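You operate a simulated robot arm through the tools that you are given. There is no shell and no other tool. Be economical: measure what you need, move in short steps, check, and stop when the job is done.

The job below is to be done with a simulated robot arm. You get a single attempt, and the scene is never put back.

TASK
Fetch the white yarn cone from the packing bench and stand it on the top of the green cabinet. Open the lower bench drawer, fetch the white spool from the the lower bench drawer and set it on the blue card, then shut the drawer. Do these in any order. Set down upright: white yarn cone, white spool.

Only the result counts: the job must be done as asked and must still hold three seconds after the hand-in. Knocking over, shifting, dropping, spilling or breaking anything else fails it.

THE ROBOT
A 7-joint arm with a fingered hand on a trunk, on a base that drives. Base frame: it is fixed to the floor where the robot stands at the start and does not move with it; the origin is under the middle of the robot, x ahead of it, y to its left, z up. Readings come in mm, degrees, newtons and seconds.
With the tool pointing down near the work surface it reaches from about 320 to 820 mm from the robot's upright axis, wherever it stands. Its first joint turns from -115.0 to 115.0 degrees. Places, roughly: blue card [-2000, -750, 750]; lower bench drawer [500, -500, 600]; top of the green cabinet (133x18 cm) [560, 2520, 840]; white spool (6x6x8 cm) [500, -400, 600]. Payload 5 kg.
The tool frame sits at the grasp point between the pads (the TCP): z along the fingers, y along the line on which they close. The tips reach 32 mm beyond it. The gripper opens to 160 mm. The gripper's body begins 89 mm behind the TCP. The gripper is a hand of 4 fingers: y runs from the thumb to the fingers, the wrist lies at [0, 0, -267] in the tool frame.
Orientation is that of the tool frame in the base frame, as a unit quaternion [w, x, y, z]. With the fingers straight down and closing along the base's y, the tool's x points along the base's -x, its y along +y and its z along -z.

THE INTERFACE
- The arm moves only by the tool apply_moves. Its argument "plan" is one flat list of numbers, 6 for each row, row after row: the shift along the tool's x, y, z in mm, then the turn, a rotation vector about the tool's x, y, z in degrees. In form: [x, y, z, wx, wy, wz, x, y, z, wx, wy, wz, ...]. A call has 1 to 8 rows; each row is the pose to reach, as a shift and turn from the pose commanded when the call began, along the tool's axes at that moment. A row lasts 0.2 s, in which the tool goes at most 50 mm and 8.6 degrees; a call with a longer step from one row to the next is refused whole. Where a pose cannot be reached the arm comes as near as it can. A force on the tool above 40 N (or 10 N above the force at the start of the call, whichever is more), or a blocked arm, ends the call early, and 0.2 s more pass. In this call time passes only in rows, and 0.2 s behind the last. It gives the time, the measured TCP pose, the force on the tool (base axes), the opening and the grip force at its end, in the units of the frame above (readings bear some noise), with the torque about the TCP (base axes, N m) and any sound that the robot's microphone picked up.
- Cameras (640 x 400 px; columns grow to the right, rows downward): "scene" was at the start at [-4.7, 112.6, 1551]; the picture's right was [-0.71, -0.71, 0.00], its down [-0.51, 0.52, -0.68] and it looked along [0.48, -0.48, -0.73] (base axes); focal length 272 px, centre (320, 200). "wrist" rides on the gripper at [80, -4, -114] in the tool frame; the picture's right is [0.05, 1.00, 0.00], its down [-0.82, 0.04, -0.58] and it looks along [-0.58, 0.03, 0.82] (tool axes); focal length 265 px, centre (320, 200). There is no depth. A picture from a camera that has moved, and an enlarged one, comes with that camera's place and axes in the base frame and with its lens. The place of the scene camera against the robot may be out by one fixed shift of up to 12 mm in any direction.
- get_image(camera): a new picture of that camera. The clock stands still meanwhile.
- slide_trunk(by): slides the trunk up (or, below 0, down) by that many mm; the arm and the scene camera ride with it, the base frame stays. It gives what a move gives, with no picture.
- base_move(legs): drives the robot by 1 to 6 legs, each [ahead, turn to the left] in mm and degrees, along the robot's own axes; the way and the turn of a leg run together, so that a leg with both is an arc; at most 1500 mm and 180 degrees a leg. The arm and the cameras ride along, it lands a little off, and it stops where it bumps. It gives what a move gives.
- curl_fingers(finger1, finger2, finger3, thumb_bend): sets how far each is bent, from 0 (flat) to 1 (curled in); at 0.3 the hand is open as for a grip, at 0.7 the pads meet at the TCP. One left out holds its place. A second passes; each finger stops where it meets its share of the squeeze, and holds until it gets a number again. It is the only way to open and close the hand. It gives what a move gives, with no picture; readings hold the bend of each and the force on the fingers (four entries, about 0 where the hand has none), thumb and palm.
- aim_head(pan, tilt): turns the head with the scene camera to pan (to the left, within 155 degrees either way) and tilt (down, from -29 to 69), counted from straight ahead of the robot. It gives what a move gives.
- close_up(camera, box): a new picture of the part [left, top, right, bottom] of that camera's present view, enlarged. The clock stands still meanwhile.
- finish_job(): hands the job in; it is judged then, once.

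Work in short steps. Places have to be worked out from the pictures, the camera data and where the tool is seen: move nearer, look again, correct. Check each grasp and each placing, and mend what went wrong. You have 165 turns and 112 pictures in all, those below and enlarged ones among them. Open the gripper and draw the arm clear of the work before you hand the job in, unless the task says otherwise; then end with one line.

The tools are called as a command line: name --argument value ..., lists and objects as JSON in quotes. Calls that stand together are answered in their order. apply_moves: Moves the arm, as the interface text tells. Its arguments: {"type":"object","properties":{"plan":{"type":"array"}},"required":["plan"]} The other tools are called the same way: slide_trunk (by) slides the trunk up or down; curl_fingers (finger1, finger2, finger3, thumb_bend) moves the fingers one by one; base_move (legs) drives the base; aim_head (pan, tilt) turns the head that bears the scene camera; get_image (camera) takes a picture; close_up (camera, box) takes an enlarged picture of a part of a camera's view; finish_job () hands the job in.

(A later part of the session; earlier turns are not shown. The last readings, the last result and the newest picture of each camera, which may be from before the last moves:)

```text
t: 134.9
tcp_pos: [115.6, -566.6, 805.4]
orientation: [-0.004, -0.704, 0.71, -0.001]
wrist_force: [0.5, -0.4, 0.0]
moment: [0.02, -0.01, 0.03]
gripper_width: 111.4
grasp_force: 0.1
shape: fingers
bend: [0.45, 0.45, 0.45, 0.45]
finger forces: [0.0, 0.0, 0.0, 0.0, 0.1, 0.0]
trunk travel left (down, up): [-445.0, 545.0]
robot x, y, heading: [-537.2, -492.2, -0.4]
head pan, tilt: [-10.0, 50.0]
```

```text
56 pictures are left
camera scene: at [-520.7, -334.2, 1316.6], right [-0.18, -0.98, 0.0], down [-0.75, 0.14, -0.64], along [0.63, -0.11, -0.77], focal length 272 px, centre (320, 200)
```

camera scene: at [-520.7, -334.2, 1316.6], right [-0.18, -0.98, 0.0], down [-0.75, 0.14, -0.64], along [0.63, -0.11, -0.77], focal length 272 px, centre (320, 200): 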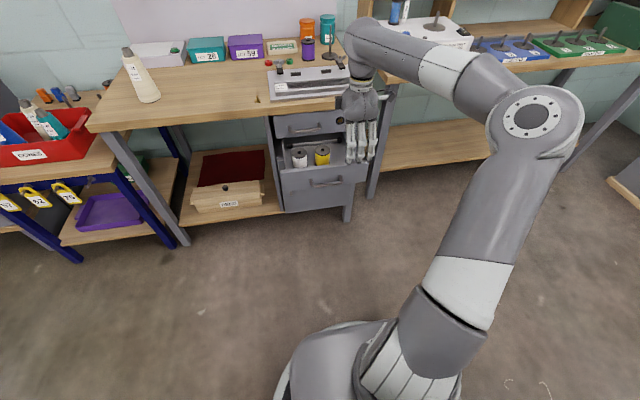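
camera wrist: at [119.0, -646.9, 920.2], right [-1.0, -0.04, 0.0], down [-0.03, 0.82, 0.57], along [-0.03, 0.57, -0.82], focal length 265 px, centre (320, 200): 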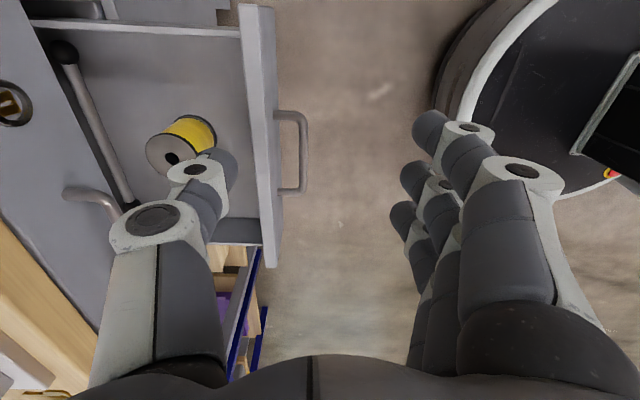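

Panel top is at x≈167-185, z≈655. I straddle it with the thumb inside, at y≈-590 away from the spools, and will pull the drawer further.

apply_moves --plan '[12, -35, 0, 0, 0, 0, 24, -70, 0, 0, 0, 0, 24, -70, 45, 0, 0, 0, 24, -70, 90, 0, 0, 0, 24, -70, 130, 0, 0, 0, 24, -70, 150, 0, 0, 0]'

get_image --camera "wrist"

close_up --camera "scene" --box '[250, 90, 410, 220]'

```text
t: 136.3
tcp_pos: [187.6, -591.8, 656.0]
orientation: [-0.004, -0.703, 0.711, -0.002]
wrist_force: [0.7, 0.4, -0.5]
moment: [0.0, -0.02, 0.03]
gripper_width: 111.0
grasp_force: 0.1
shape: fingers
bend: [0.45, 0.45, 0.45, 0.45]
finger forces: [0.1, 0.0, 0.0, 0.0, 0.0, 0.0]
trunk travel left (down, up): [-445.0, 545.0]
robot x, y, heading: [-538.6, -491.6, -0.2]
head pan, tilt: [-10.0, 50.0]
```

```text
55 pictures are left
camera wrist: at [189.2, -671.6, 770.0], right [-1.0, -0.04, 0.0], down [-0.03, 0.82, 0.57], along [-0.03, 0.57, -0.82], focal length 265 px, centre (320, 200)
```

wrist: 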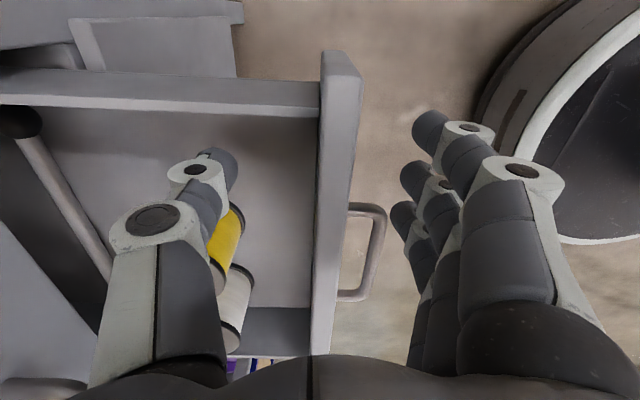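

```text
3.08 times, centred on (330, 155) of scene
camera zoom: at [-520.4, -334.2, 1316.7], right [-0.18, -0.98, 0.0], down [-0.75, 0.14, -0.64], along [0.63, -0.11, -0.77], focal length 838 px, centre (289, 338)
```

zoom: 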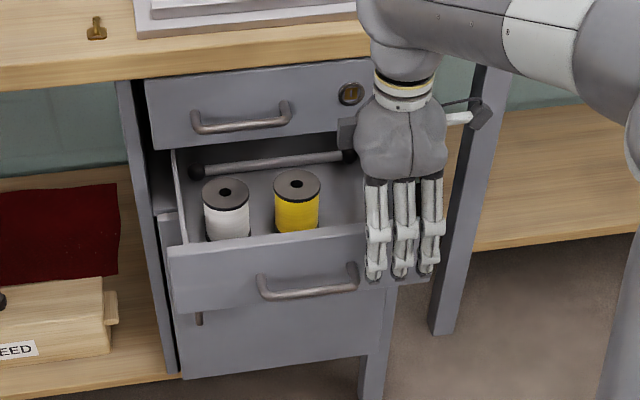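

The thumb is inside the drawer, fingers outside. I pull towards the robot.

apply_moves --plan '[0, 15, 0, 0, 0, 0, 0, 30, 0, 0, 0, 0, 0, 45, 0, 0, 0, 0, 0, 65, 0, 0, 0, 0, 0, 85, 0, 0, 0, 0, 0, 105, 0, 0, 0, 0, 0, 125, 0, 0, 0, 0, 0, 140, 0, 0, 0, 0]'

get_image --camera "wrist"

close_up --camera "scene" --box '[250, 90, 410, 220]'

```text
t: 138.1
tcp_pos: [47.5, -592.0, 658.0]
orientation: [-0.003, -0.703, 0.711, -0.001]
wrist_force: [3.5, 1.2, 0.0]
moment: [0.02, -0.07, 0.07]
gripper_width: 114.2
grasp_force: 1.6
shape: fingers
bend: [0.45, 0.45, 0.45, 0.44]
finger forces: [0.0, 0.0, 0.0, 0.0, 3.3, 0.0]
trunk travel left (down, up): [-445.0, 545.0]
robot x, y, heading: [-538.8, -491.4, -0.6]
head pan, tilt: [-10.0, 50.0]
```

```text
53 pictures are left
camera wrist: at [50.1, -670.7, 772.4], right [-1.0, -0.04, 0.0], down [-0.03, 0.82, 0.57], along [-0.03, 0.57, -0.82], focal length 265 px, centre (320, 200)
```

wrist: 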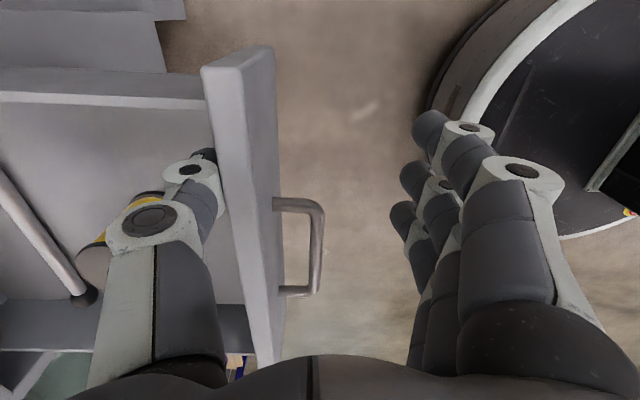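

```text
3.08 times, centred on (330, 155) of scene
camera zoom: at [-520.1, -334.1, 1316.6], right [-0.18, -0.98, 0.0], down [-0.75, 0.14, -0.64], along [0.63, -0.11, -0.77], focal length 838 px, centre (289, 338)
```

zoom: 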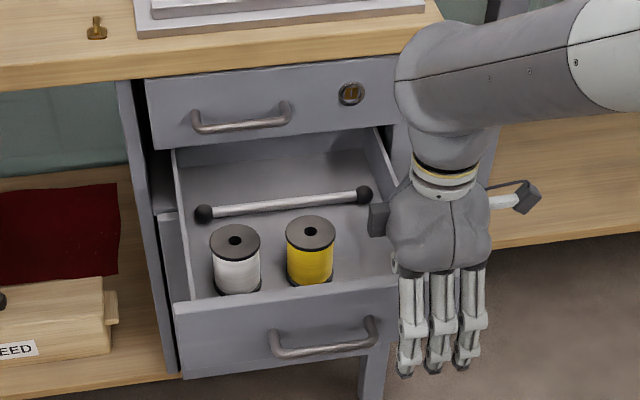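

The drawer came out another ~90 mm. I lift the hand and move over the white spool to look.

apply_moves --plan '[0, -10, 0, 0, 0, 0, 0, -10, -45, 0, 0, 0, 0, -10, -90, 0, 0, 0, 0, -10, -135, 0, 0, 0, -40, -35, -145, 0, 0, 0, -80, -60, -145, 0, 0, 0, -120, -85, -145, 0, 0, 0, -160, -110, -145, 0, 0, 0]'

apply_moves --plan '[-35, -30, 0, 0, 0, 0]'

get_image --camera "wrist"

close_up --camera "scene" --box '[250, 90, 410, 220]'

```text
t: 139.9
tcp_pos: [160.1, -430.0, 801.3]
orientation: [-0.002, -0.704, 0.711, -0.002]
wrist_force: [0.0, -0.4, 0.6]
moment: [0.0, -0.03, 0.02]
gripper_width: 111.7
grasp_force: 0.1
shape: fingers
bend: [0.45, 0.45, 0.45, 0.45]
finger forces: [0.0, 0.1, 0.0, 0.0, 0.1, 0.0]
trunk travel left (down, up): [-445.0, 545.0]
robot x, y, heading: [-535.6, -488.2, -0.0]
head pan, tilt: [-10.0, 50.0]
```

```text
t: 140.3
tcp_pos: [189.4, -397.0, 802.0]
orientation: [-0.003, -0.703, 0.711, -0.002]
wrist_force: [0.1, 0.0, 1.5]
moment: [0.11, -0.03, -0.02]
gripper_width: 111.9
grasp_force: 0.1
shape: fingers
bend: [0.45, 0.45, 0.45, 0.45]
finger forces: [0.1, 0.0, 0.1, 0.0, 0.0, 0.1]
trunk travel left (down, up): [-445.0, 545.0]
robot x, y, heading: [-537.2, -490.4, -0.3]
head pan, tilt: [-10.0, 50.0]
```

```text
51 pictures are left
camera wrist: at [192.9, -476.2, 916.8], right [-1.0, -0.04, 0.0], down [-0.03, 0.82, 0.57], along [-0.03, 0.57, -0.82], focal length 265 px, centre (320, 200)
```

wrist: 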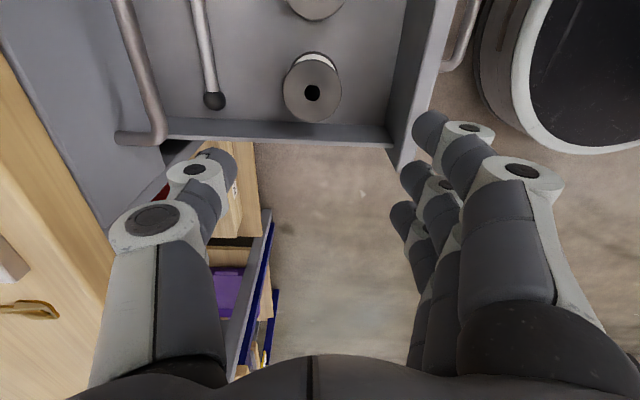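

```text
3.08 times, centred on (330, 155) of scene
camera zoom: at [-520.9, -334.6, 1316.7], right [-0.18, -0.98, 0.0], down [-0.75, 0.14, -0.64], along [0.63, -0.11, -0.77], focal length 838 px, centre (289, 338)
```

zoom: 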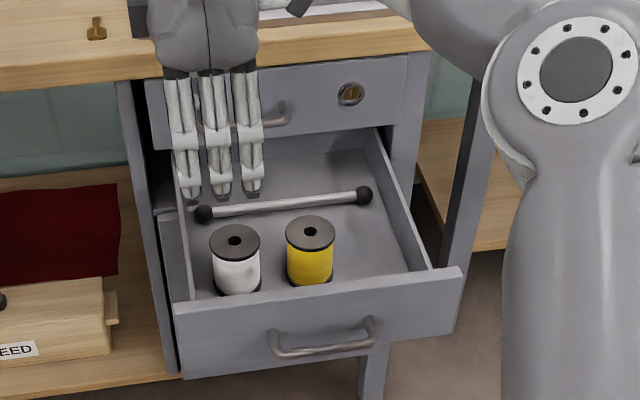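

By the wrist camera, the white spool's axis is at about (195, -414), top z≈636, close to the drawer's left wall and 80 mm from the yellow one. I yaw 15° so the fingers fit between wall and yellow spool, centre, and lower to z≈715 for a check.

apply_moves --plan '[9, -3, 0, 0, 0, -7.5, 17, -6, 0, 0, 0, -15, 17, -6, 45, 0, 0, -15, 17, -6, 87, 0, 0, -15]'

get_image --camera "wrist"

close_up --camera "scene" --box '[250, 90, 410, 220]'

```text
t: 141.3
tcp_pos: [192.3, -413.8, 714.1]
orientation: [0.003, 0.791, -0.612, 0.001]
wrist_force: [-1.1, -0.5, -0.1]
moment: [0.0, 0.03, 0.01]
gripper_width: 111.7
grasp_force: 0.0
shape: fingers
bend: [0.45, 0.45, 0.45, 0.45]
finger forces: [0.0, 0.1, 0.1, 0.1, 0.0, 0.0]
trunk travel left (down, up): [-445.0, 545.0]
robot x, y, heading: [-532.9, -493.3, -0.4]
head pan, tilt: [-10.0, 50.0]
```

```text
49 pictures are left
camera wrist: at [217.3, -489.1, 828.5], right [-0.95, -0.3, 0.0], down [-0.24, 0.78, 0.57], along [-0.17, 0.55, -0.82], focal length 265 px, centre (320, 200)
```

wrist: 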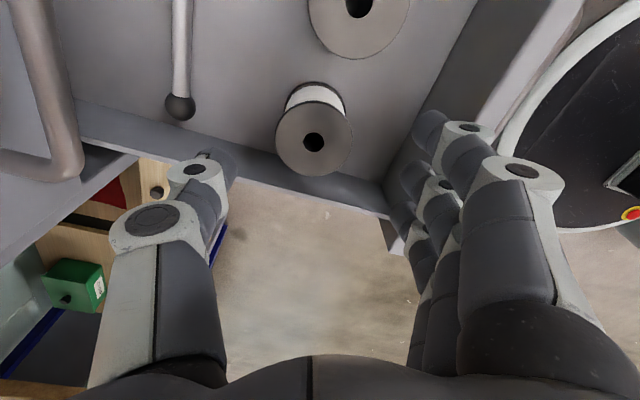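

```text
3.08 times, centred on (330, 155) of scene
camera zoom: at [-520.5, -334.2, 1316.7], right [-0.18, -0.98, 0.0], down [-0.75, 0.14, -0.64], along [0.63, -0.11, -0.77], focal length 838 px, centre (289, 338)
```

zoom: 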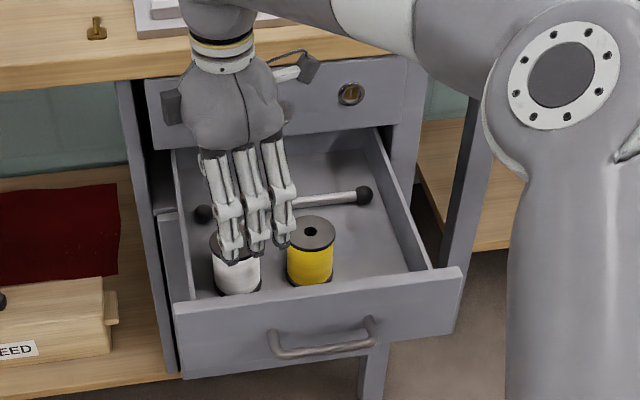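

Spool is centred within a few mm. I correct by (+5, -1) and lower to z≈612.

apply_moves --plan '[2.4, -4.2, 20, 0, 0, 0, 2.4, -4.2, 45, 0, 0, 0, 2.4, -4.2, 65, 0, 0, 0, 2.4, -4.2, 85, 0, 0, 0, 2.4, -4.2, 102, 0, 0, 0]'

get_image --camera "wrist"

close_up --camera "scene" --box '[250, 90, 410, 220]'

```text
t: 142.5
tcp_pos: [197.2, -416.4, 611.7]
orientation: [0.002, 0.791, -0.612, 0.0]
wrist_force: [0.8, -0.6, 0.9]
moment: [-0.02, -0.01, -0.03]
gripper_width: 111.7
grasp_force: 0.0
shape: fingers
bend: [0.45, 0.45, 0.45, 0.45]
finger forces: [0.0, 0.0, 0.1, 0.1, 0.0, 0.1]
trunk travel left (down, up): [-445.0, 545.0]
robot x, y, heading: [-535.4, -489.8, -0.2]
head pan, tilt: [-10.0, 50.0]
```

```text
47 pictures are left
camera wrist: at [222.0, -491.5, 726.2], right [-0.95, -0.3, 0.0], down [-0.24, 0.78, 0.57], along [-0.17, 0.55, -0.82], focal length 265 px, centre (320, 200)
```

wrist: 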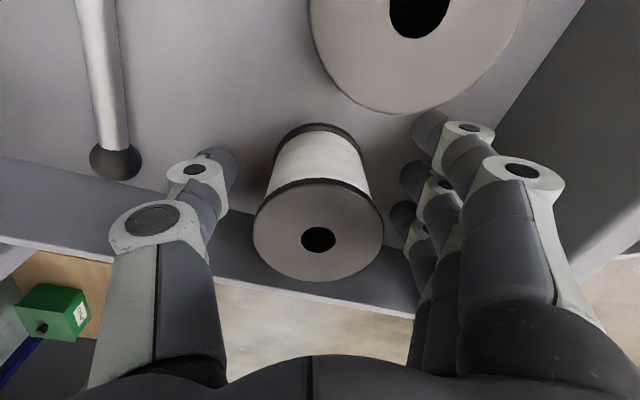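

```text
3.08 times, centred on (330, 155) of scene
camera zoom: at [-520.5, -334.1, 1316.7], right [-0.18, -0.98, 0.0], down [-0.75, 0.14, -0.64], along [0.63, -0.11, -0.77], focal length 838 px, centre (289, 338)
```

zoom: 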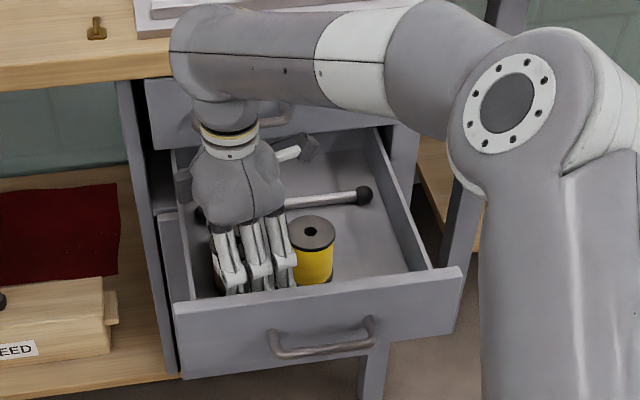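

The spool sits centred between fingers and thumb, clear of the yellow one. I close.

curl_fingers --finger1 0.55 --finger2 0.55 --finger3 0.55 --thumb_bend 0.55

curl_fingers --finger1 0.7 --finger2 0.72 --finger3 0.7 --thumb_bend 0.72

get_image --camera "wrist"

```text
t: 143.5
tcp_pos: [198.2, -417.1, 611.9]
orientation: [0.003, 0.79, -0.613, 0.001]
wrist_force: [0.5, 0.1, 0.8]
moment: [0.01, -0.01, -0.02]
gripper_width: 72.7
grasp_force: 0.2
shape: fingers
bend: [0.55, 0.55, 0.55, 0.55]
finger forces: [0.0, 0.0, 0.1, 0.0, 0.1, 0.0]
trunk travel left (down, up): [-445.0, 545.0]
robot x, y, heading: [-534.4, -491.4, -0.1]
head pan, tilt: [-10.0, 50.0]
```

```text
t: 144.5
tcp_pos: [198.5, -417.2, 611.8]
orientation: [0.004, 0.791, -0.612, 0.0]
wrist_force: [0.4, 0.3, -0.5]
moment: [0.0, -0.03, -0.04]
gripper_width: 45.2
grasp_force: 25.5
shape: fingers
bend: [0.67, 0.56, 0.62, 0.63]
finger forces: [3.8, 11.4, 9.3, 0.1, 25.4, 0.1]
trunk travel left (down, up): [-445.0, 545.0]
robot x, y, heading: [-534.0, -487.5, -0.4]
head pan, tilt: [-10.0, 50.0]
```

```text
45 pictures are left
camera wrist: at [222.1, -491.5, 726.4], right [-0.95, -0.3, 0.0], down [-0.24, 0.78, 0.57], along [-0.17, 0.55, -0.82], focal length 265 px, centre (320, 200)
```

wrist: 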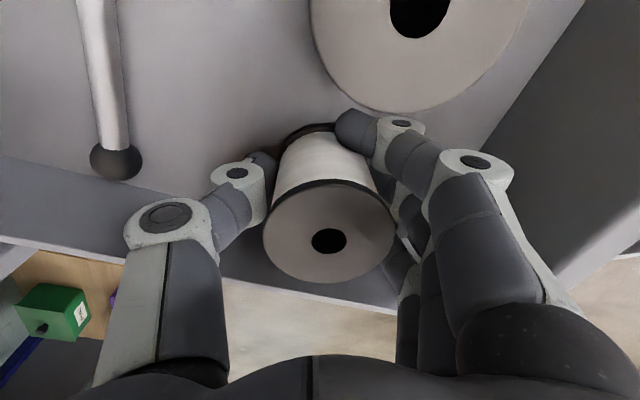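

Good grip (25 N over thumb and three fingers). I lift slowly and check.

apply_moves --plan '[0, 0, -10, 0, 0, 0, 0, 0, -30, 0, 0, 0, 0, 0, -60, 0, 0, 0, 0, 0, -90, 0, 0, 0, 0, 0, -120, 0, 0, 0]'

get_image --camera "wrist"

close_up --camera "scene" --box '[250, 90, 410, 220]'

```text
t: 145.7
tcp_pos: [199.8, -415.8, 732.9]
orientation: [0.004, 0.79, -0.613, 0.0]
wrist_force: [0.4, 0.0, -1.0]
moment: [0.01, 0.03, 0.0]
gripper_width: 45.4
grasp_force: 25.0
shape: fingers
bend: [0.67, 0.56, 0.62, 0.63]
finger forces: [3.9, 11.4, 9.5, 0.0, 25.4, 0.1]
trunk travel left (down, up): [-445.0, 545.0]
robot x, y, heading: [-538.9, -486.0, 0.1]
head pan, tilt: [-10.0, 50.0]
```

```text
44 pictures are left
camera wrist: at [223.6, -489.9, 847.3], right [-0.95, -0.3, 0.0], down [-0.24, 0.78, 0.57], along [-0.17, 0.55, -0.82], focal length 265 px, centre (320, 200)
```

wrist: 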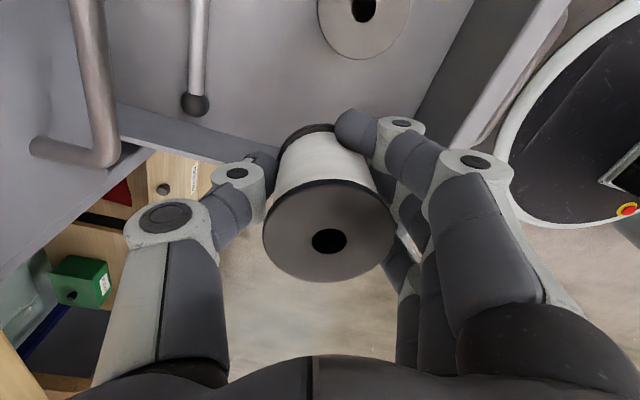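

```text
3.08 times, centred on (330, 155) of scene
camera zoom: at [-520.3, -334.2, 1316.6], right [-0.18, -0.98, 0.0], down [-0.75, 0.14, -0.64], along [0.63, -0.11, -0.77], focal length 838 px, centre (289, 338)
```

zoom: 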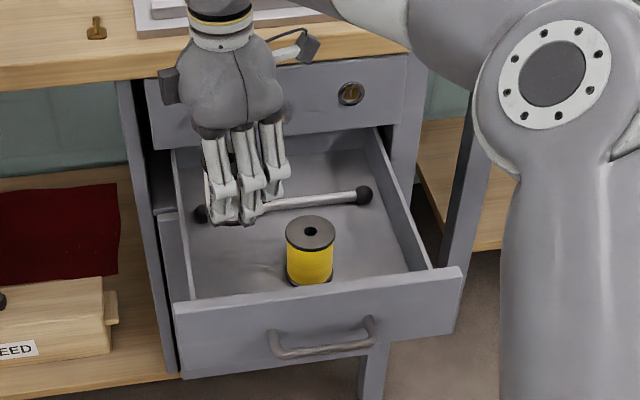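

Spool secured; the yellow one is undisturbed. I raise and draw the hand back to a compact carrying pose.

apply_moves --plan '[0, 0, -40, 0, 0, 0, 0, 10, -85, 0, 0, 0, 2, 45, -115, 0, 0, 0, 4, 80, -145, 0, 0, 0, 6, 115, -170, 0, 0, 0, 8, 150, -190, 0, 0, 0, 10, 180, -200, 0, 0, 0, 12, 210, -200, 0, 0, 0]'

slide_trunk --by 200

get_image --camera "scene"

```text
t: 147.5
tcp_pos: [107.6, -447.3, 868.5]
orientation: [0.001, 0.79, -0.613, 0.003]
wrist_force: [0.6, -0.2, -0.8]
moment: [0.0, -0.04, 0.0]
gripper_width: 44.8
grasp_force: 24.9
shape: fingers
bend: [0.67, 0.56, 0.62, 0.64]
finger forces: [3.5, 11.3, 10.2, 0.0, 24.7, 0.0]
out of reach, approached as far as the arm can: row 4, 5, 6, 7, 8
trunk travel left (down, up): [-445.0, 545.0]
robot x, y, heading: [-533.4, -490.3, -0.4]
head pan, tilt: [-10.0, 50.0]
```

```text
t: 149.6
tcp_pos: [107.2, -446.4, 1069.5]
orientation: [0.002, 0.79, -0.613, 0.002]
wrist_force: [0.1, -1.0, 0.4]
moment: [0.02, -0.02, -0.02]
gripper_width: 44.8
grasp_force: 25.2
shape: fingers
bend: [0.67, 0.56, 0.62, 0.64]
finger forces: [3.6, 11.4, 10.1, 0.0, 24.8, 0.0]
trunk travel left (down, up): [-645.0, 345.0]
robot x, y, heading: [-535.5, -486.3, -0.3]
head pan, tilt: [-10.0, 50.0]
```

```text
42 pictures are left
camera scene: at [-520.3, -334.1, 1516.6], right [-0.18, -0.98, 0.0], down [-0.75, 0.14, -0.64], along [0.63, -0.11, -0.77], focal length 272 px, centre (320, 200)
```

scene: 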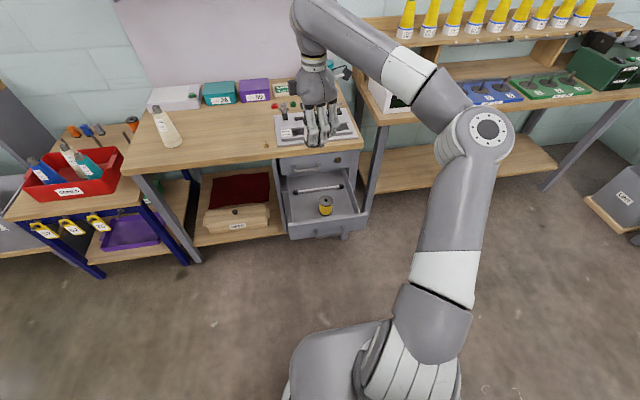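

The retraction is limited by the yaw; I unwind the yaw by 60°, which lets the arm reach the compact pose.

apply_moves --plan '[0, 0, 0, 0, 0, 8.5, 0, 0, 0, 0, 0, 17, 0, 0, 0, 0, 0, 25.5, 0, 0, 0, 0, 0, 34, 0, 0, 0, 0, 0, 42.5, 0, 0, 0, 0, 0, 51, 0, 0, 0, 0, 0, 59.5]'

get_image --camera "wrist"

```text
t: 151.2
tcp_pos: [107.2, -446.7, 1069.4]
orientation: [0.0, -0.381, 0.925, -0.003]
wrist_force: [0.3, -0.1, -0.8]
moment: [0.03, -0.01, -0.01]
gripper_width: 45.1
grasp_force: 25.2
shape: fingers
bend: [0.67, 0.56, 0.62, 0.64]
finger forces: [3.7, 11.4, 10.2, 0.0, 24.7, 0.0]
trunk travel left (down, up): [-645.0, 345.0]
robot x, y, heading: [-532.4, -492.5, -0.2]
head pan, tilt: [-10.0, 50.0]
```

```text
41 pictures are left
camera wrist: at [53.1, -505.2, 1184.4], right [-0.74, 0.67, 0.0], down [0.55, 0.61, 0.57], along [0.39, 0.42, -0.82], focal length 265 px, centre (320, 200)
```

wrist: 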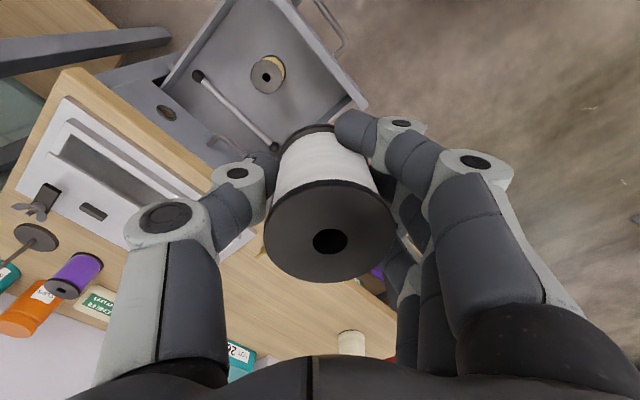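

Now I retract about 165 mm toward the robot.

apply_moves --plan '[35, 21, 0, 0, 0, 0, 70, 42, 0, 0, 0, 0, 106, 63, 0, 0, 0, 0, 142, 84, 0, 0, 0, 0]'

base_move --legs '[[60, 0], [0, 90], [650, 0]]'

aim_head --pan 80 --tilt 40

get_image --camera "scene"

```text
t: 152.2
tcp_pos: [10.8, -524.6, 1048.9]
orientation: [0.003, -0.381, 0.925, -0.003]
wrist_force: [-0.6, -1.0, -0.1]
moment: [0.06, -0.05, 0.01]
gripper_width: 44.7
grasp_force: 25.4
shape: fingers
bend: [0.67, 0.56, 0.62, 0.64]
finger forces: [4.0, 11.2, 10.4, 0.0, 24.6, 0.0]
out of reach, approached as far as the arm can: row 1, 2, 3, 4
trunk travel left (down, up): [-645.0, 345.0]
robot x, y, heading: [-536.3, -490.2, -0.3]
head pan, tilt: [-10.0, 50.0]
```

```text
t: 160.3
tcp_pos: [-437.7, 714.7, 1048.3]
orientation: [-0.003, 0.923, -0.385, 0.001]
wrist_force: [-0.5, 0.0, -0.5]
moment: [-0.05, 0.0, 0.0]
gripper_width: 44.7
grasp_force: 23.8
shape: fingers
bend: [0.67, 0.56, 0.62, 0.64]
finger forces: [2.9, 10.7, 11.0, 0.1, 23.7, 0.1]
trunk travel left (down, up): [-645.0, 345.0]
robot x, y, heading: [-473.9, 166.3, 89.7]
head pan, tilt: [-10.0, 50.0]
```

```text
t: 161.9
tcp_pos: [-438.7, 714.3, 1048.7]
orientation: [-0.003, 0.923, -0.384, 0.001]
wrist_force: [0.1, -0.6, -0.9]
moment: [-0.01, -0.01, 0.0]
gripper_width: 44.7
grasp_force: 23.9
shape: fingers
bend: [0.67, 0.56, 0.62, 0.64]
finger forces: [3.0, 10.6, 11.1, 0.0, 23.8, 0.0]
trunk travel left (down, up): [-645.0, 345.0]
robot x, y, heading: [-471.8, 166.5, 89.7]
head pan, tilt: [80.0, 40.0]
```

```text
40 pictures are left
camera scene: at [-714.7, 134.3, 1530.8], right [0.18, 0.98, 0.0], down [0.63, -0.12, -0.77], along [-0.75, 0.14, -0.64], focal length 272 px, centre (320, 200)
```

scene: 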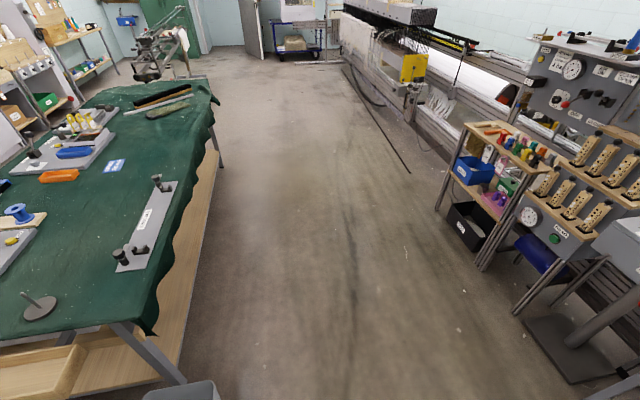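

The lane along the table is free (table edge y≈-300, card at about (-2110, -710)). I turn to face -x and drive alongside the table.

base_move --legs '[[0, 89], [1400, 0], [230, 0]]'

aim_head --pan 80 --tilt 45

get_image --camera "scene"

```text
t: 174.1
tcp_pos: [-2657.5, 192.0, 1047.7]
orientation: [-0.003, 0.923, 0.384, -0.002]
wrist_force: [-1.1, 0.3, -1.0]
moment: [-0.02, 0.0, 0.0]
gripper_width: 43.6
grasp_force: 23.3
shape: fingers
bend: [0.67, 0.56, 0.62, 0.64]
finger forces: [2.6, 10.1, 11.4, 0.0, 23.4, 0.1]
trunk travel left (down, up): [-645.0, 345.0]
robot x, y, heading: [-2109.2, 162.6, -180.1]
head pan, tilt: [80.0, 40.0]
```

```text
t: 174.8
tcp_pos: [-2657.4, 190.4, 1048.2]
orientation: [-0.003, 0.923, 0.384, 0.0]
wrist_force: [0.1, 0.2, -0.6]
moment: [0.01, 0.03, -0.02]
gripper_width: 43.9
grasp_force: 23.3
shape: fingers
bend: [0.67, 0.56, 0.62, 0.64]
finger forces: [2.7, 10.2, 11.4, 0.0, 23.4, 0.1]
trunk travel left (down, up): [-645.0, 345.0]
robot x, y, heading: [-2107.9, 163.0, -180.0]
head pan, tilt: [80.0, 45.0]
```

```text
39 pictures are left
camera scene: at [-2062.6, -62.8, 1523.6], right [-0.99, 0.17, 0.0], down [0.12, 0.7, -0.71], along [-0.12, -0.7, -0.71], focal length 272 px, centre (320, 200)
```

scene: 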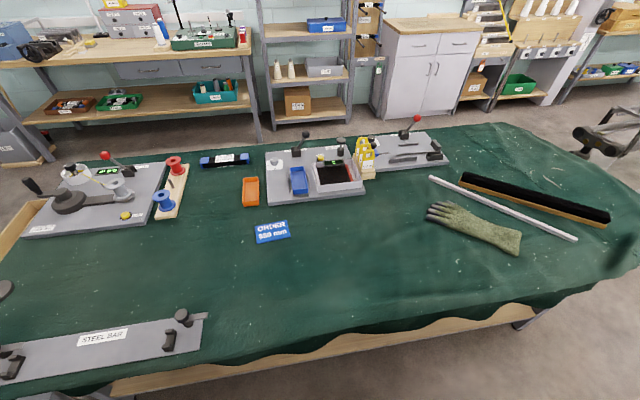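

The blue card ("ORDER 550 mm") is at about (-1995, -695). I back up 110 mm, turn to face the table, and approach.

base_move --legs '[[-110, 0], [0, 90], [90, 0]]'

aim_head --pan 0 --tilt 55

get_image --camera "scene"

get_image --camera "wrist"

```text
t: 180.4
tcp_pos: [-2044.9, -478.1, 1047.2]
orientation: [-0.002, 0.394, 0.919, -0.002]
wrist_force: [0.1, -0.6, -1.0]
moment: [0.02, 0.0, 0.02]
gripper_width: 43.0
grasp_force: 23.3
shape: fingers
bend: [0.68, 0.56, 0.62, 0.64]
finger forces: [2.4, 9.7, 11.7, 0.0, 22.8, 0.1]
trunk travel left (down, up): [-645.0, 345.0]
robot x, y, heading: [-1996.3, 69.1, -91.4]
head pan, tilt: [80.0, 45.0]
```

```text
t: 181.9
tcp_pos: [-2045.6, -476.5, 1048.1]
orientation: [-0.002, 0.394, 0.919, -0.004]
wrist_force: [0.6, 0.5, -0.1]
moment: [0.0, 0.0, 0.0]
gripper_width: 43.5
grasp_force: 22.8
shape: fingers
bend: [0.68, 0.56, 0.62, 0.64]
finger forces: [2.4, 9.7, 11.7, 0.0, 22.8, 0.0]
trunk travel left (down, up): [-645.0, 345.0]
robot x, y, heading: [-2001.0, 74.9, -91.3]
head pan, tilt: [0.0, 55.0]
```

```text
38 pictures are left
camera scene: at [-1844.1, 67.4, 1510.1], right [-1.0, 0.03, 0.0], down [0.02, 0.82, -0.57], along [-0.01, -0.57, -0.82], focal length 272 px, centre (320, 200)
```

scene: 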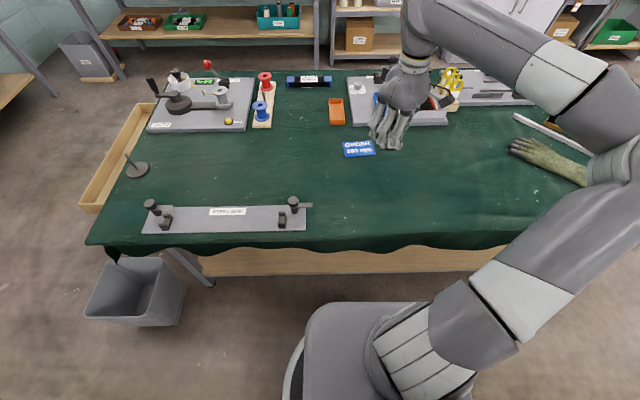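

```text
37 pictures are left
camera wrist: at [-2102.9, -420.7, 1162.1], right [0.69, 0.73, -0.01], down [0.6, -0.56, 0.58], along [0.42, -0.4, -0.82], focal length 265 px, centre (320, 200)
```

wrist: 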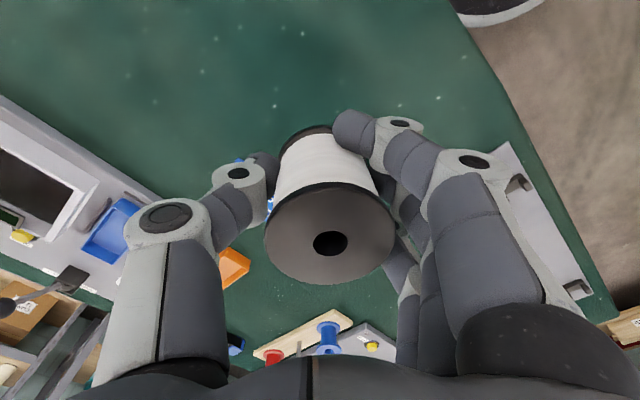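

The card is near (-2016, -700). I move the hand nearer and lower, and look with the wrist camera.

apply_moves --plan '[-22, -21, 15, 0, 0, 0, -44, -42, 30, 0, 0, 0, -66, -63, 45, 0, 0, 0, -87, -83, 60, 0, 0, 0]'

get_image --camera "wrist"

get_image --camera "scene"

```text
t: 182.9
tcp_pos: [-2046.3, -597.5, 987.4]
orientation: [-0.001, 0.394, 0.919, -0.003]
wrist_force: [0.0, -0.6, -0.6]
moment: [0.03, -0.01, -0.02]
gripper_width: 43.4
grasp_force: 23.3
shape: fingers
bend: [0.68, 0.56, 0.62, 0.64]
finger forces: [2.6, 10.1, 11.9, 0.1, 22.8, 0.0]
trunk travel left (down, up): [-645.0, 345.0]
robot x, y, heading: [-2001.0, 73.1, -91.4]
head pan, tilt: [0.0, 55.0]
```

```text
36 pictures are left
camera wrist: at [-2103.2, -541.7, 1100.9], right [0.69, 0.73, -0.01], down [0.6, -0.56, 0.58], along [0.42, -0.4, -0.82], focal length 265 px, centre (320, 200)
```

wrist: 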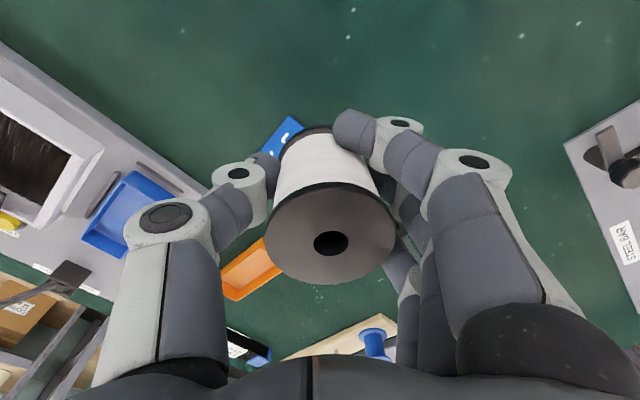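

```text
35 pictures are left
camera scene: at [-1844.0, 66.9, 1510.1], right [-1.0, 0.03, 0.0], down [0.02, 0.82, -0.57], along [-0.01, -0.57, -0.82], focal length 272 px, centre (320, 200)
```

scene: 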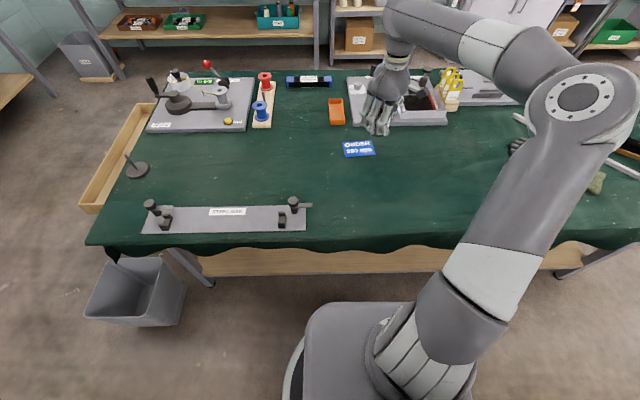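

The spool hides the card. I shift the hand aside to see the whole card with the wrist camera.

apply_moves --plan '[-40, 12, 0, 0, 0, 0, -80, 25, 0, 0, 0, 0, -120, 37, 0, 0, 0, 0, -151, 49, 0, 0, 0, 0]'

get_image --camera "wrist"

```text
t: 183.9
tcp_pos: [-1905.4, -672.5, 987.1]
orientation: [-0.003, 0.394, 0.919, -0.002]
wrist_force: [0.3, 0.4, -0.7]
moment: [0.01, 0.02, 0.0]
gripper_width: 43.2
grasp_force: 24.0
shape: fingers
bend: [0.68, 0.56, 0.62, 0.64]
finger forces: [2.7, 10.1, 12.0, 0.0, 22.8, 0.0]
trunk travel left (down, up): [-645.0, 345.0]
robot x, y, heading: [-1997.5, 73.9, -91.2]
head pan, tilt: [0.0, 55.0]
```

```text
34 pictures are left
camera wrist: at [-1963.7, -615.8, 1101.2], right [0.69, 0.73, -0.01], down [0.6, -0.56, 0.58], along [0.41, -0.4, -0.82], focal length 265 px, centre (320, 200)
```

wrist: 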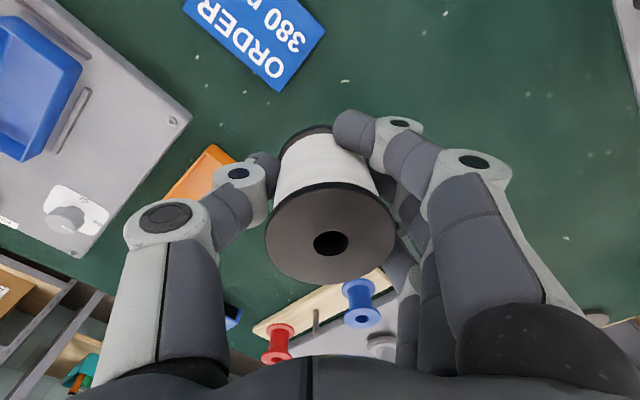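

Combining views, the card is centred near (-2005, -665) with table height about 780-810. I move over it and lower to z≈900.

apply_moves --plan '[25, -23, 10, 0, 0, 0, 50, -46, 20, 0, 0, 0, 74, -68, 35, 0, 0, 0, 74, -68, 65, 0, 0, 0, 74, -68, 87, 0, 0, 0]'

close_up --camera "scene" --box '[300, 80, 440, 190]'

get_image --camera "wrist"

```text
t: 185.1
tcp_pos: [-2005.9, -668.3, 898.9]
orientation: [-0.001, 0.394, 0.919, -0.003]
wrist_force: [-0.3, -1.1, -0.2]
moment: [-0.02, -0.01, 0.0]
gripper_width: 43.2
grasp_force: 24.2
shape: fingers
bend: [0.68, 0.56, 0.62, 0.64]
finger forces: [2.7, 10.2, 12.2, 0.0, 22.7, 0.0]
trunk travel left (down, up): [-645.0, 345.0]
robot x, y, heading: [-2000.9, 65.8, -91.6]
head pan, tilt: [0.0, 55.0]
```

```text
3.64 times, centred on (370, 135) of scene
camera zoom: at [-1843.8, 67.1, 1510.1], right [-1.0, 0.03, 0.0], down [0.02, 0.82, -0.57], along [-0.02, -0.57, -0.82], focal length 990 px, centre (138, 436)
```

zoom: 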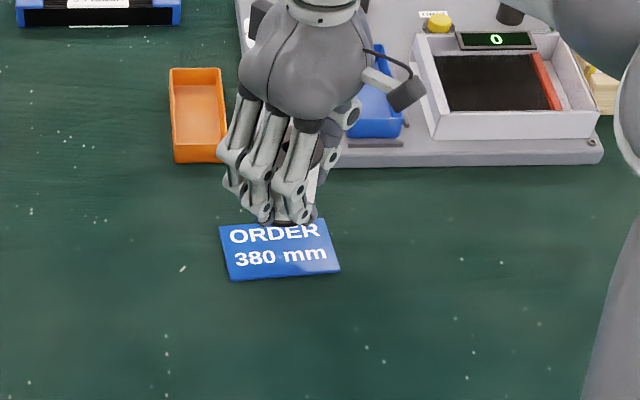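

```text
32 pictures are left
camera wrist: at [-2064.4, -611.2, 1013.2], right [0.69, 0.73, -0.01], down [0.6, -0.56, 0.58], along [0.42, -0.4, -0.82], focal length 265 px, centre (320, 200)
```

wrist: 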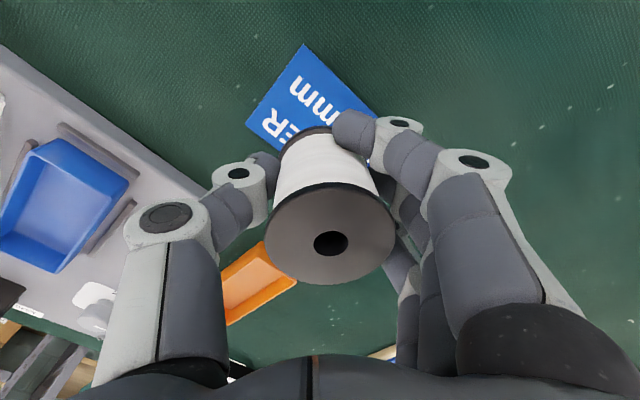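

The corners seen now put the card centre at about (-2004, -667), right under the hand. I lower in small steps and watch the force.

apply_moves --plan '[0, 0, 10, 0, 0, 0, 0, 0, 20, 0, 0, 0]'

apply_moves --plan '[0, 0, 5, 0, 0, 0]'

apply_moves --plan '[0, 0, 5, 0, 0, 0]'

close_up --camera "scene" --box '[300, 80, 440, 190]'

```text
t: 185.7
tcp_pos: [-2006.6, -667.7, 879.8]
orientation: [-0.002, 0.394, 0.919, -0.003]
wrist_force: [0.0, 0.1, -1.2]
moment: [-0.03, 0.02, -0.04]
gripper_width: 43.2
grasp_force: 24.3
shape: fingers
bend: [0.68, 0.56, 0.62, 0.64]
finger forces: [2.7, 10.1, 12.1, 0.0, 22.7, 0.0]
trunk travel left (down, up): [-645.0, 345.0]
robot x, y, heading: [-2000.3, 71.3, -91.8]
head pan, tilt: [0.0, 55.0]
```

```text
t: 186.1
tcp_pos: [-2006.2, -667.1, 875.0]
orientation: [-0.002, 0.394, 0.919, -0.003]
wrist_force: [-0.6, -0.6, -1.0]
moment: [0.02, 0.04, 0.0]
gripper_width: 43.2
grasp_force: 23.8
shape: fingers
bend: [0.68, 0.56, 0.62, 0.64]
finger forces: [2.7, 10.2, 12.2, 0.0, 22.7, 0.0]
trunk travel left (down, up): [-645.0, 345.0]
robot x, y, heading: [-1996.5, 71.0, -91.7]
head pan, tilt: [0.0, 55.0]
```

```text
t: 186.5
tcp_pos: [-2006.0, -666.9, 870.7]
orientation: [-0.002, 0.394, 0.919, -0.004]
wrist_force: [0.3, -1.0, -0.7]
moment: [-0.01, 0.02, 0.0]
gripper_width: 43.4
grasp_force: 23.5
shape: fingers
bend: [0.68, 0.56, 0.62, 0.64]
finger forces: [2.8, 10.3, 12.2, 0.1, 22.7, 0.1]
trunk travel left (down, up): [-645.0, 345.0]
robot x, y, heading: [-1997.9, 72.9, -91.6]
head pan, tilt: [0.0, 55.0]
```

```text
3.64 times, centred on (370, 135) of scene
camera zoom: at [-1844.0, 67.4, 1510.1], right [-1.0, 0.03, 0.0], down [0.02, 0.82, -0.57], along [-0.01, -0.57, -0.82], focal length 990 px, centre (138, 436)
```

zoom: 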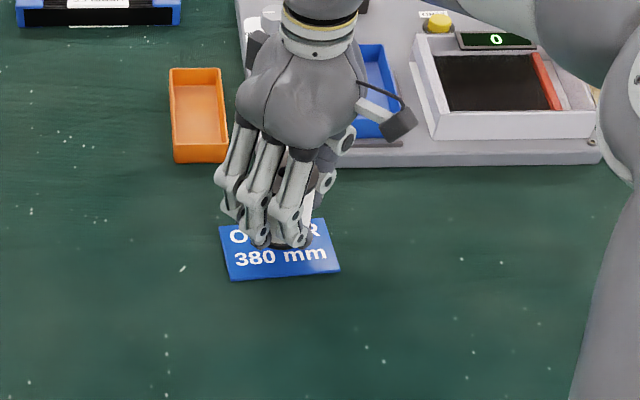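

Still above the card. I continue in small steps.

apply_moves --plan '[0, 0, 5, 0, 0, 0]'

apply_moves --plan '[0, 0, 4, 0, 0, 0]'

apply_moves --plan '[0, 0, 4, 0, 0, 0]'

get_image --camera "wrist"

```text
t: 186.9
tcp_pos: [-2006.6, -666.6, 865.3]
orientation: [-0.001, 0.394, 0.919, -0.004]
wrist_force: [0.0, 0.1, -1.0]
moment: [-0.01, -0.04, 0.0]
gripper_width: 43.5
grasp_force: 23.7
shape: fingers
bend: [0.68, 0.56, 0.62, 0.64]
finger forces: [2.8, 10.2, 12.2, 0.1, 22.7, 0.0]
trunk travel left (down, up): [-645.0, 345.0]
robot x, y, heading: [-1998.8, 70.6, -91.4]
head pan, tilt: [0.0, 55.0]
```

```text
t: 187.3
tcp_pos: [-2006.8, -666.9, 862.2]
orientation: [-0.001, 0.394, 0.919, -0.003]
wrist_force: [0.6, 0.2, -0.1]
moment: [-0.01, 0.01, 0.01]
gripper_width: 43.2
grasp_force: 24.3
shape: fingers
bend: [0.68, 0.56, 0.62, 0.64]
finger forces: [2.7, 10.1, 12.2, 0.0, 22.6, 0.0]
trunk travel left (down, up): [-645.0, 345.0]
robot x, y, heading: [-1997.0, 71.6, -91.2]
head pan, tilt: [0.0, 55.0]
```

```text
t: 187.7
tcp_pos: [-2005.6, -667.5, 858.7]
orientation: [-0.001, 0.394, 0.919, -0.003]
wrist_force: [1.1, -0.4, -0.7]
moment: [-0.02, 0.02, 0.01]
gripper_width: 43.3
grasp_force: 24.1
shape: fingers
bend: [0.68, 0.56, 0.62, 0.64]
finger forces: [2.9, 10.1, 12.1, 0.1, 22.8, 0.0]
trunk travel left (down, up): [-645.0, 345.0]
robot x, y, heading: [-2000.5, 71.3, -91.4]
head pan, tilt: [0.0, 55.0]
```

```text
30 pictures are left
camera wrist: at [-2065.0, -610.7, 972.3], right [0.69, 0.73, -0.01], down [0.6, -0.56, 0.58], along [0.42, -0.4, -0.82], focal length 265 px, centre (320, 200)
```

wrist: 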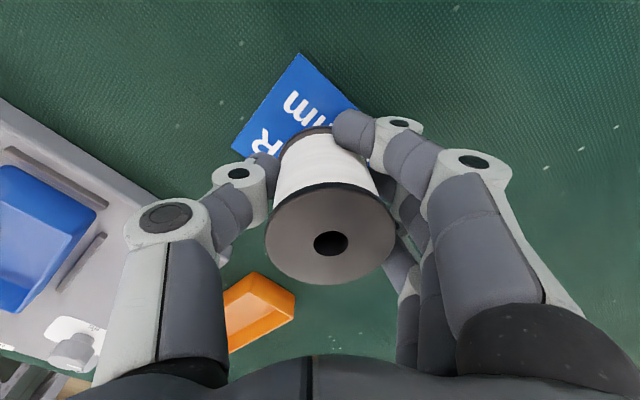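

No contact at z 858.7. I keep creeping in 3-4 mm steps.

apply_moves --plan '[0, 0, 4, 0, 0, 0]'

apply_moves --plan '[0, 0, 3, 0, 0, 0]'

apply_moves --plan '[0, 0, 3, 0, 0, 0]'

close_up --camera "scene" --box '[330, 110, 400, 170]'

```text
t: 188.1
tcp_pos: [-2007.2, -665.9, 853.1]
orientation: [-0.002, 0.394, 0.919, -0.003]
wrist_force: [-0.1, -0.3, -0.4]
moment: [-0.02, -0.01, 0.01]
gripper_width: 43.0
grasp_force: 23.9
shape: fingers
bend: [0.68, 0.56, 0.62, 0.64]
finger forces: [2.7, 10.3, 12.2, 0.0, 22.7, 0.0]
trunk travel left (down, up): [-645.0, 345.0]
robot x, y, heading: [-1996.3, 68.9, -91.6]
head pan, tilt: [0.0, 55.0]
```

```text
t: 188.5
tcp_pos: [-2006.6, -668.2, 851.6]
orientation: [-0.003, 0.394, 0.919, -0.003]
wrist_force: [-0.7, -0.5, -0.5]
moment: [0.01, -0.02, -0.01]
gripper_width: 43.1
grasp_force: 24.3
shape: fingers
bend: [0.68, 0.56, 0.62, 0.64]
finger forces: [2.8, 10.2, 12.2, 0.0, 22.7, 0.1]
trunk travel left (down, up): [-645.0, 345.0]
robot x, y, heading: [-1999.5, 73.3, -91.5]
head pan, tilt: [0.0, 55.0]
```

```text
t: 188.9
tcp_pos: [-2006.7, -667.8, 849.3]
orientation: [-0.001, 0.393, 0.919, -0.004]
wrist_force: [0.1, 0.2, 5.3]
moment: [0.09, -0.15, 0.0]
gripper_width: 43.1
grasp_force: 24.4
shape: fingers
bend: [0.68, 0.56, 0.62, 0.64]
finger forces: [2.8, 10.4, 12.2, 0.0, 23.4, 0.0]
trunk travel left (down, up): [-645.0, 345.0]
robot x, y, heading: [-1998.1, 72.4, -91.6]
head pan, tilt: [0.0, 55.0]
```

```text
6.67 times, centred on (365, 140) of scene
camera zoom: at [-1844.0, 67.9, 1510.3], right [-1.0, 0.03, 0.0], down [0.02, 0.82, -0.57], along [-0.01, -0.57, -0.82], focal length 1815 px, centre (20, 600)
```

zoom: 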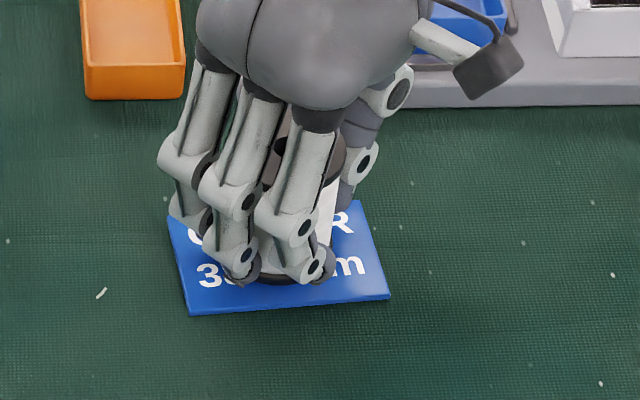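

Contact, with the spool over the middle of the card. I settle it 1 mm more and open the fingers gently.

apply_moves --plan '[0, 0, 1, 0, 0, 0]'

curl_fingers --finger1 0.6 --finger2 0.52 --finger3 0.57 --thumb_bend 0.58

curl_fingers --finger1 0.4 --finger2 0.4 --finger3 0.4 --thumb_bend 0.4

get_image --camera "wrist"

```text
t: 189.3
tcp_pos: [-2007.0, -667.2, 849.7]
orientation: [-0.001, 0.395, 0.919, -0.004]
wrist_force: [0.3, -1.0, 9.4]
moment: [0.09, -0.24, -0.05]
gripper_width: 42.8
grasp_force: 25.8
shape: fingers
bend: [0.68, 0.56, 0.63, 0.64]
finger forces: [2.8, 11.0, 12.9, 0.0, 25.5, 0.1]
trunk travel left (down, up): [-645.0, 345.0]
robot x, y, heading: [-2002.1, 71.6, -91.5]
head pan, tilt: [0.0, 55.0]
```

```text
t: 190.3
tcp_pos: [-2006.7, -666.9, 848.4]
orientation: [-0.001, 0.394, 0.919, -0.003]
wrist_force: [1.3, -0.2, 0.2]
moment: [-0.01, -0.01, 0.0]
gripper_width: 58.0
grasp_force: 0.4
shape: fingers
bend: [0.6, 0.52, 0.56, 0.57]
finger forces: [0.0, 0.2, 0.0, 0.0, 0.0, 0.1]
trunk travel left (down, up): [-645.0, 345.0]
robot x, y, heading: [-1997.2, 69.0, -91.4]
head pan, tilt: [0.0, 55.0]
```

```text
t: 191.3
tcp_pos: [-2006.5, -668.5, 849.0]
orientation: [-0.002, 0.394, 0.919, -0.003]
wrist_force: [0.3, 0.9, -0.1]
moment: [-0.02, 0.01, -0.01]
gripper_width: 130.3
grasp_force: 0.0
shape: fingers
bend: [0.4, 0.4, 0.4, 0.4]
finger forces: [0.1, 0.0, 0.0, 0.0, 0.0, 0.1]
trunk travel left (down, up): [-645.0, 345.0]
robot x, y, heading: [-1998.0, 71.3, -91.5]
head pan, tilt: [0.0, 55.0]
```

```text
28 pictures are left
camera wrist: at [-2065.1, -610.5, 961.9], right [0.69, 0.73, -0.01], down [0.6, -0.56, 0.58], along [0.41, -0.4, -0.82], focal length 265 px, centre (320, 200)
```

wrist: 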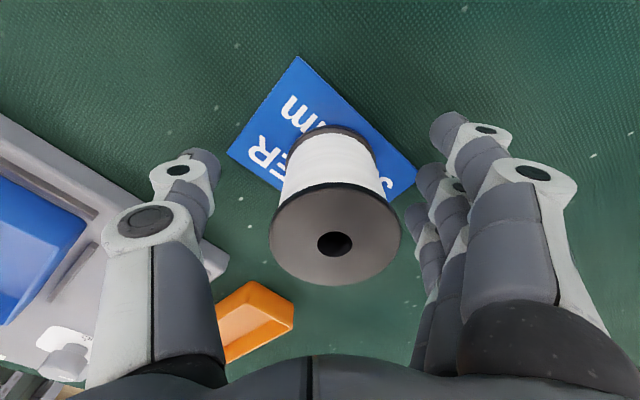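

Spool stands free and upright on the card. I raise the hand straight up, then check with the scene camera.

apply_moves --plan '[0, 0, -20, 0, 0, 0, 0, 0, -60, 0, 0, 0, 0, 0, -105, 0, 0, 0, 0, 0, -150, 0, 0, 0, 0, 0, -190, 0, 0, 0]'

get_image --camera "wrist"

close_up --camera "scene" --box '[310, 80, 430, 180]'

```text
t: 192.5
tcp_pos: [-2003.8, -665.5, 1038.9]
orientation: [-0.003, 0.393, 0.919, -0.003]
wrist_force: [0.0, -0.7, -0.4]
moment: [0.0, 0.02, 0.0]
gripper_width: 130.8
grasp_force: 0.1
shape: fingers
bend: [0.4, 0.4, 0.4, 0.4]
finger forces: [0.2, 0.1, 0.0, 0.0, 0.1, 0.0]
trunk travel left (down, up): [-645.0, 345.0]
robot x, y, heading: [-1996.4, 71.4, -91.2]
head pan, tilt: [0.0, 55.0]
```

```text
27 pictures are left
camera wrist: at [-2063.2, -609.3, 1153.8], right [0.69, 0.73, -0.01], down [0.6, -0.56, 0.58], along [0.41, -0.4, -0.82], focal length 265 px, centre (320, 200)
```

wrist: 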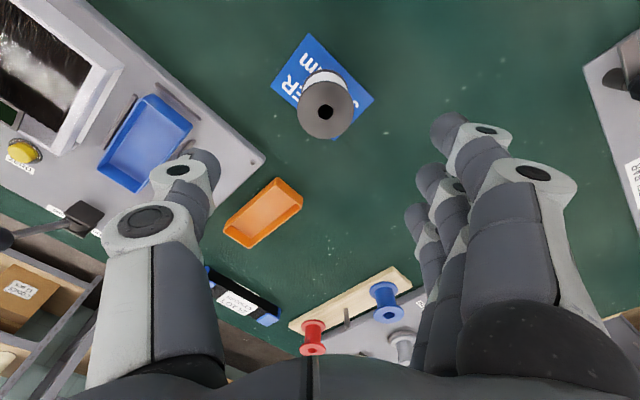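

```text
4.00 times, centred on (370, 130) of scene
camera zoom: at [-1843.8, 67.6, 1510.1], right [-1.0, 0.03, 0.0], down [0.02, 0.82, -0.57], along [-0.01, -0.57, -0.82], focal length 1089 px, centre (120, 480)
```

zoom: 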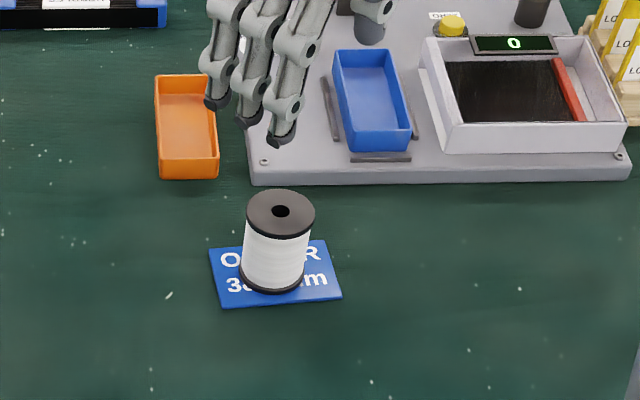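

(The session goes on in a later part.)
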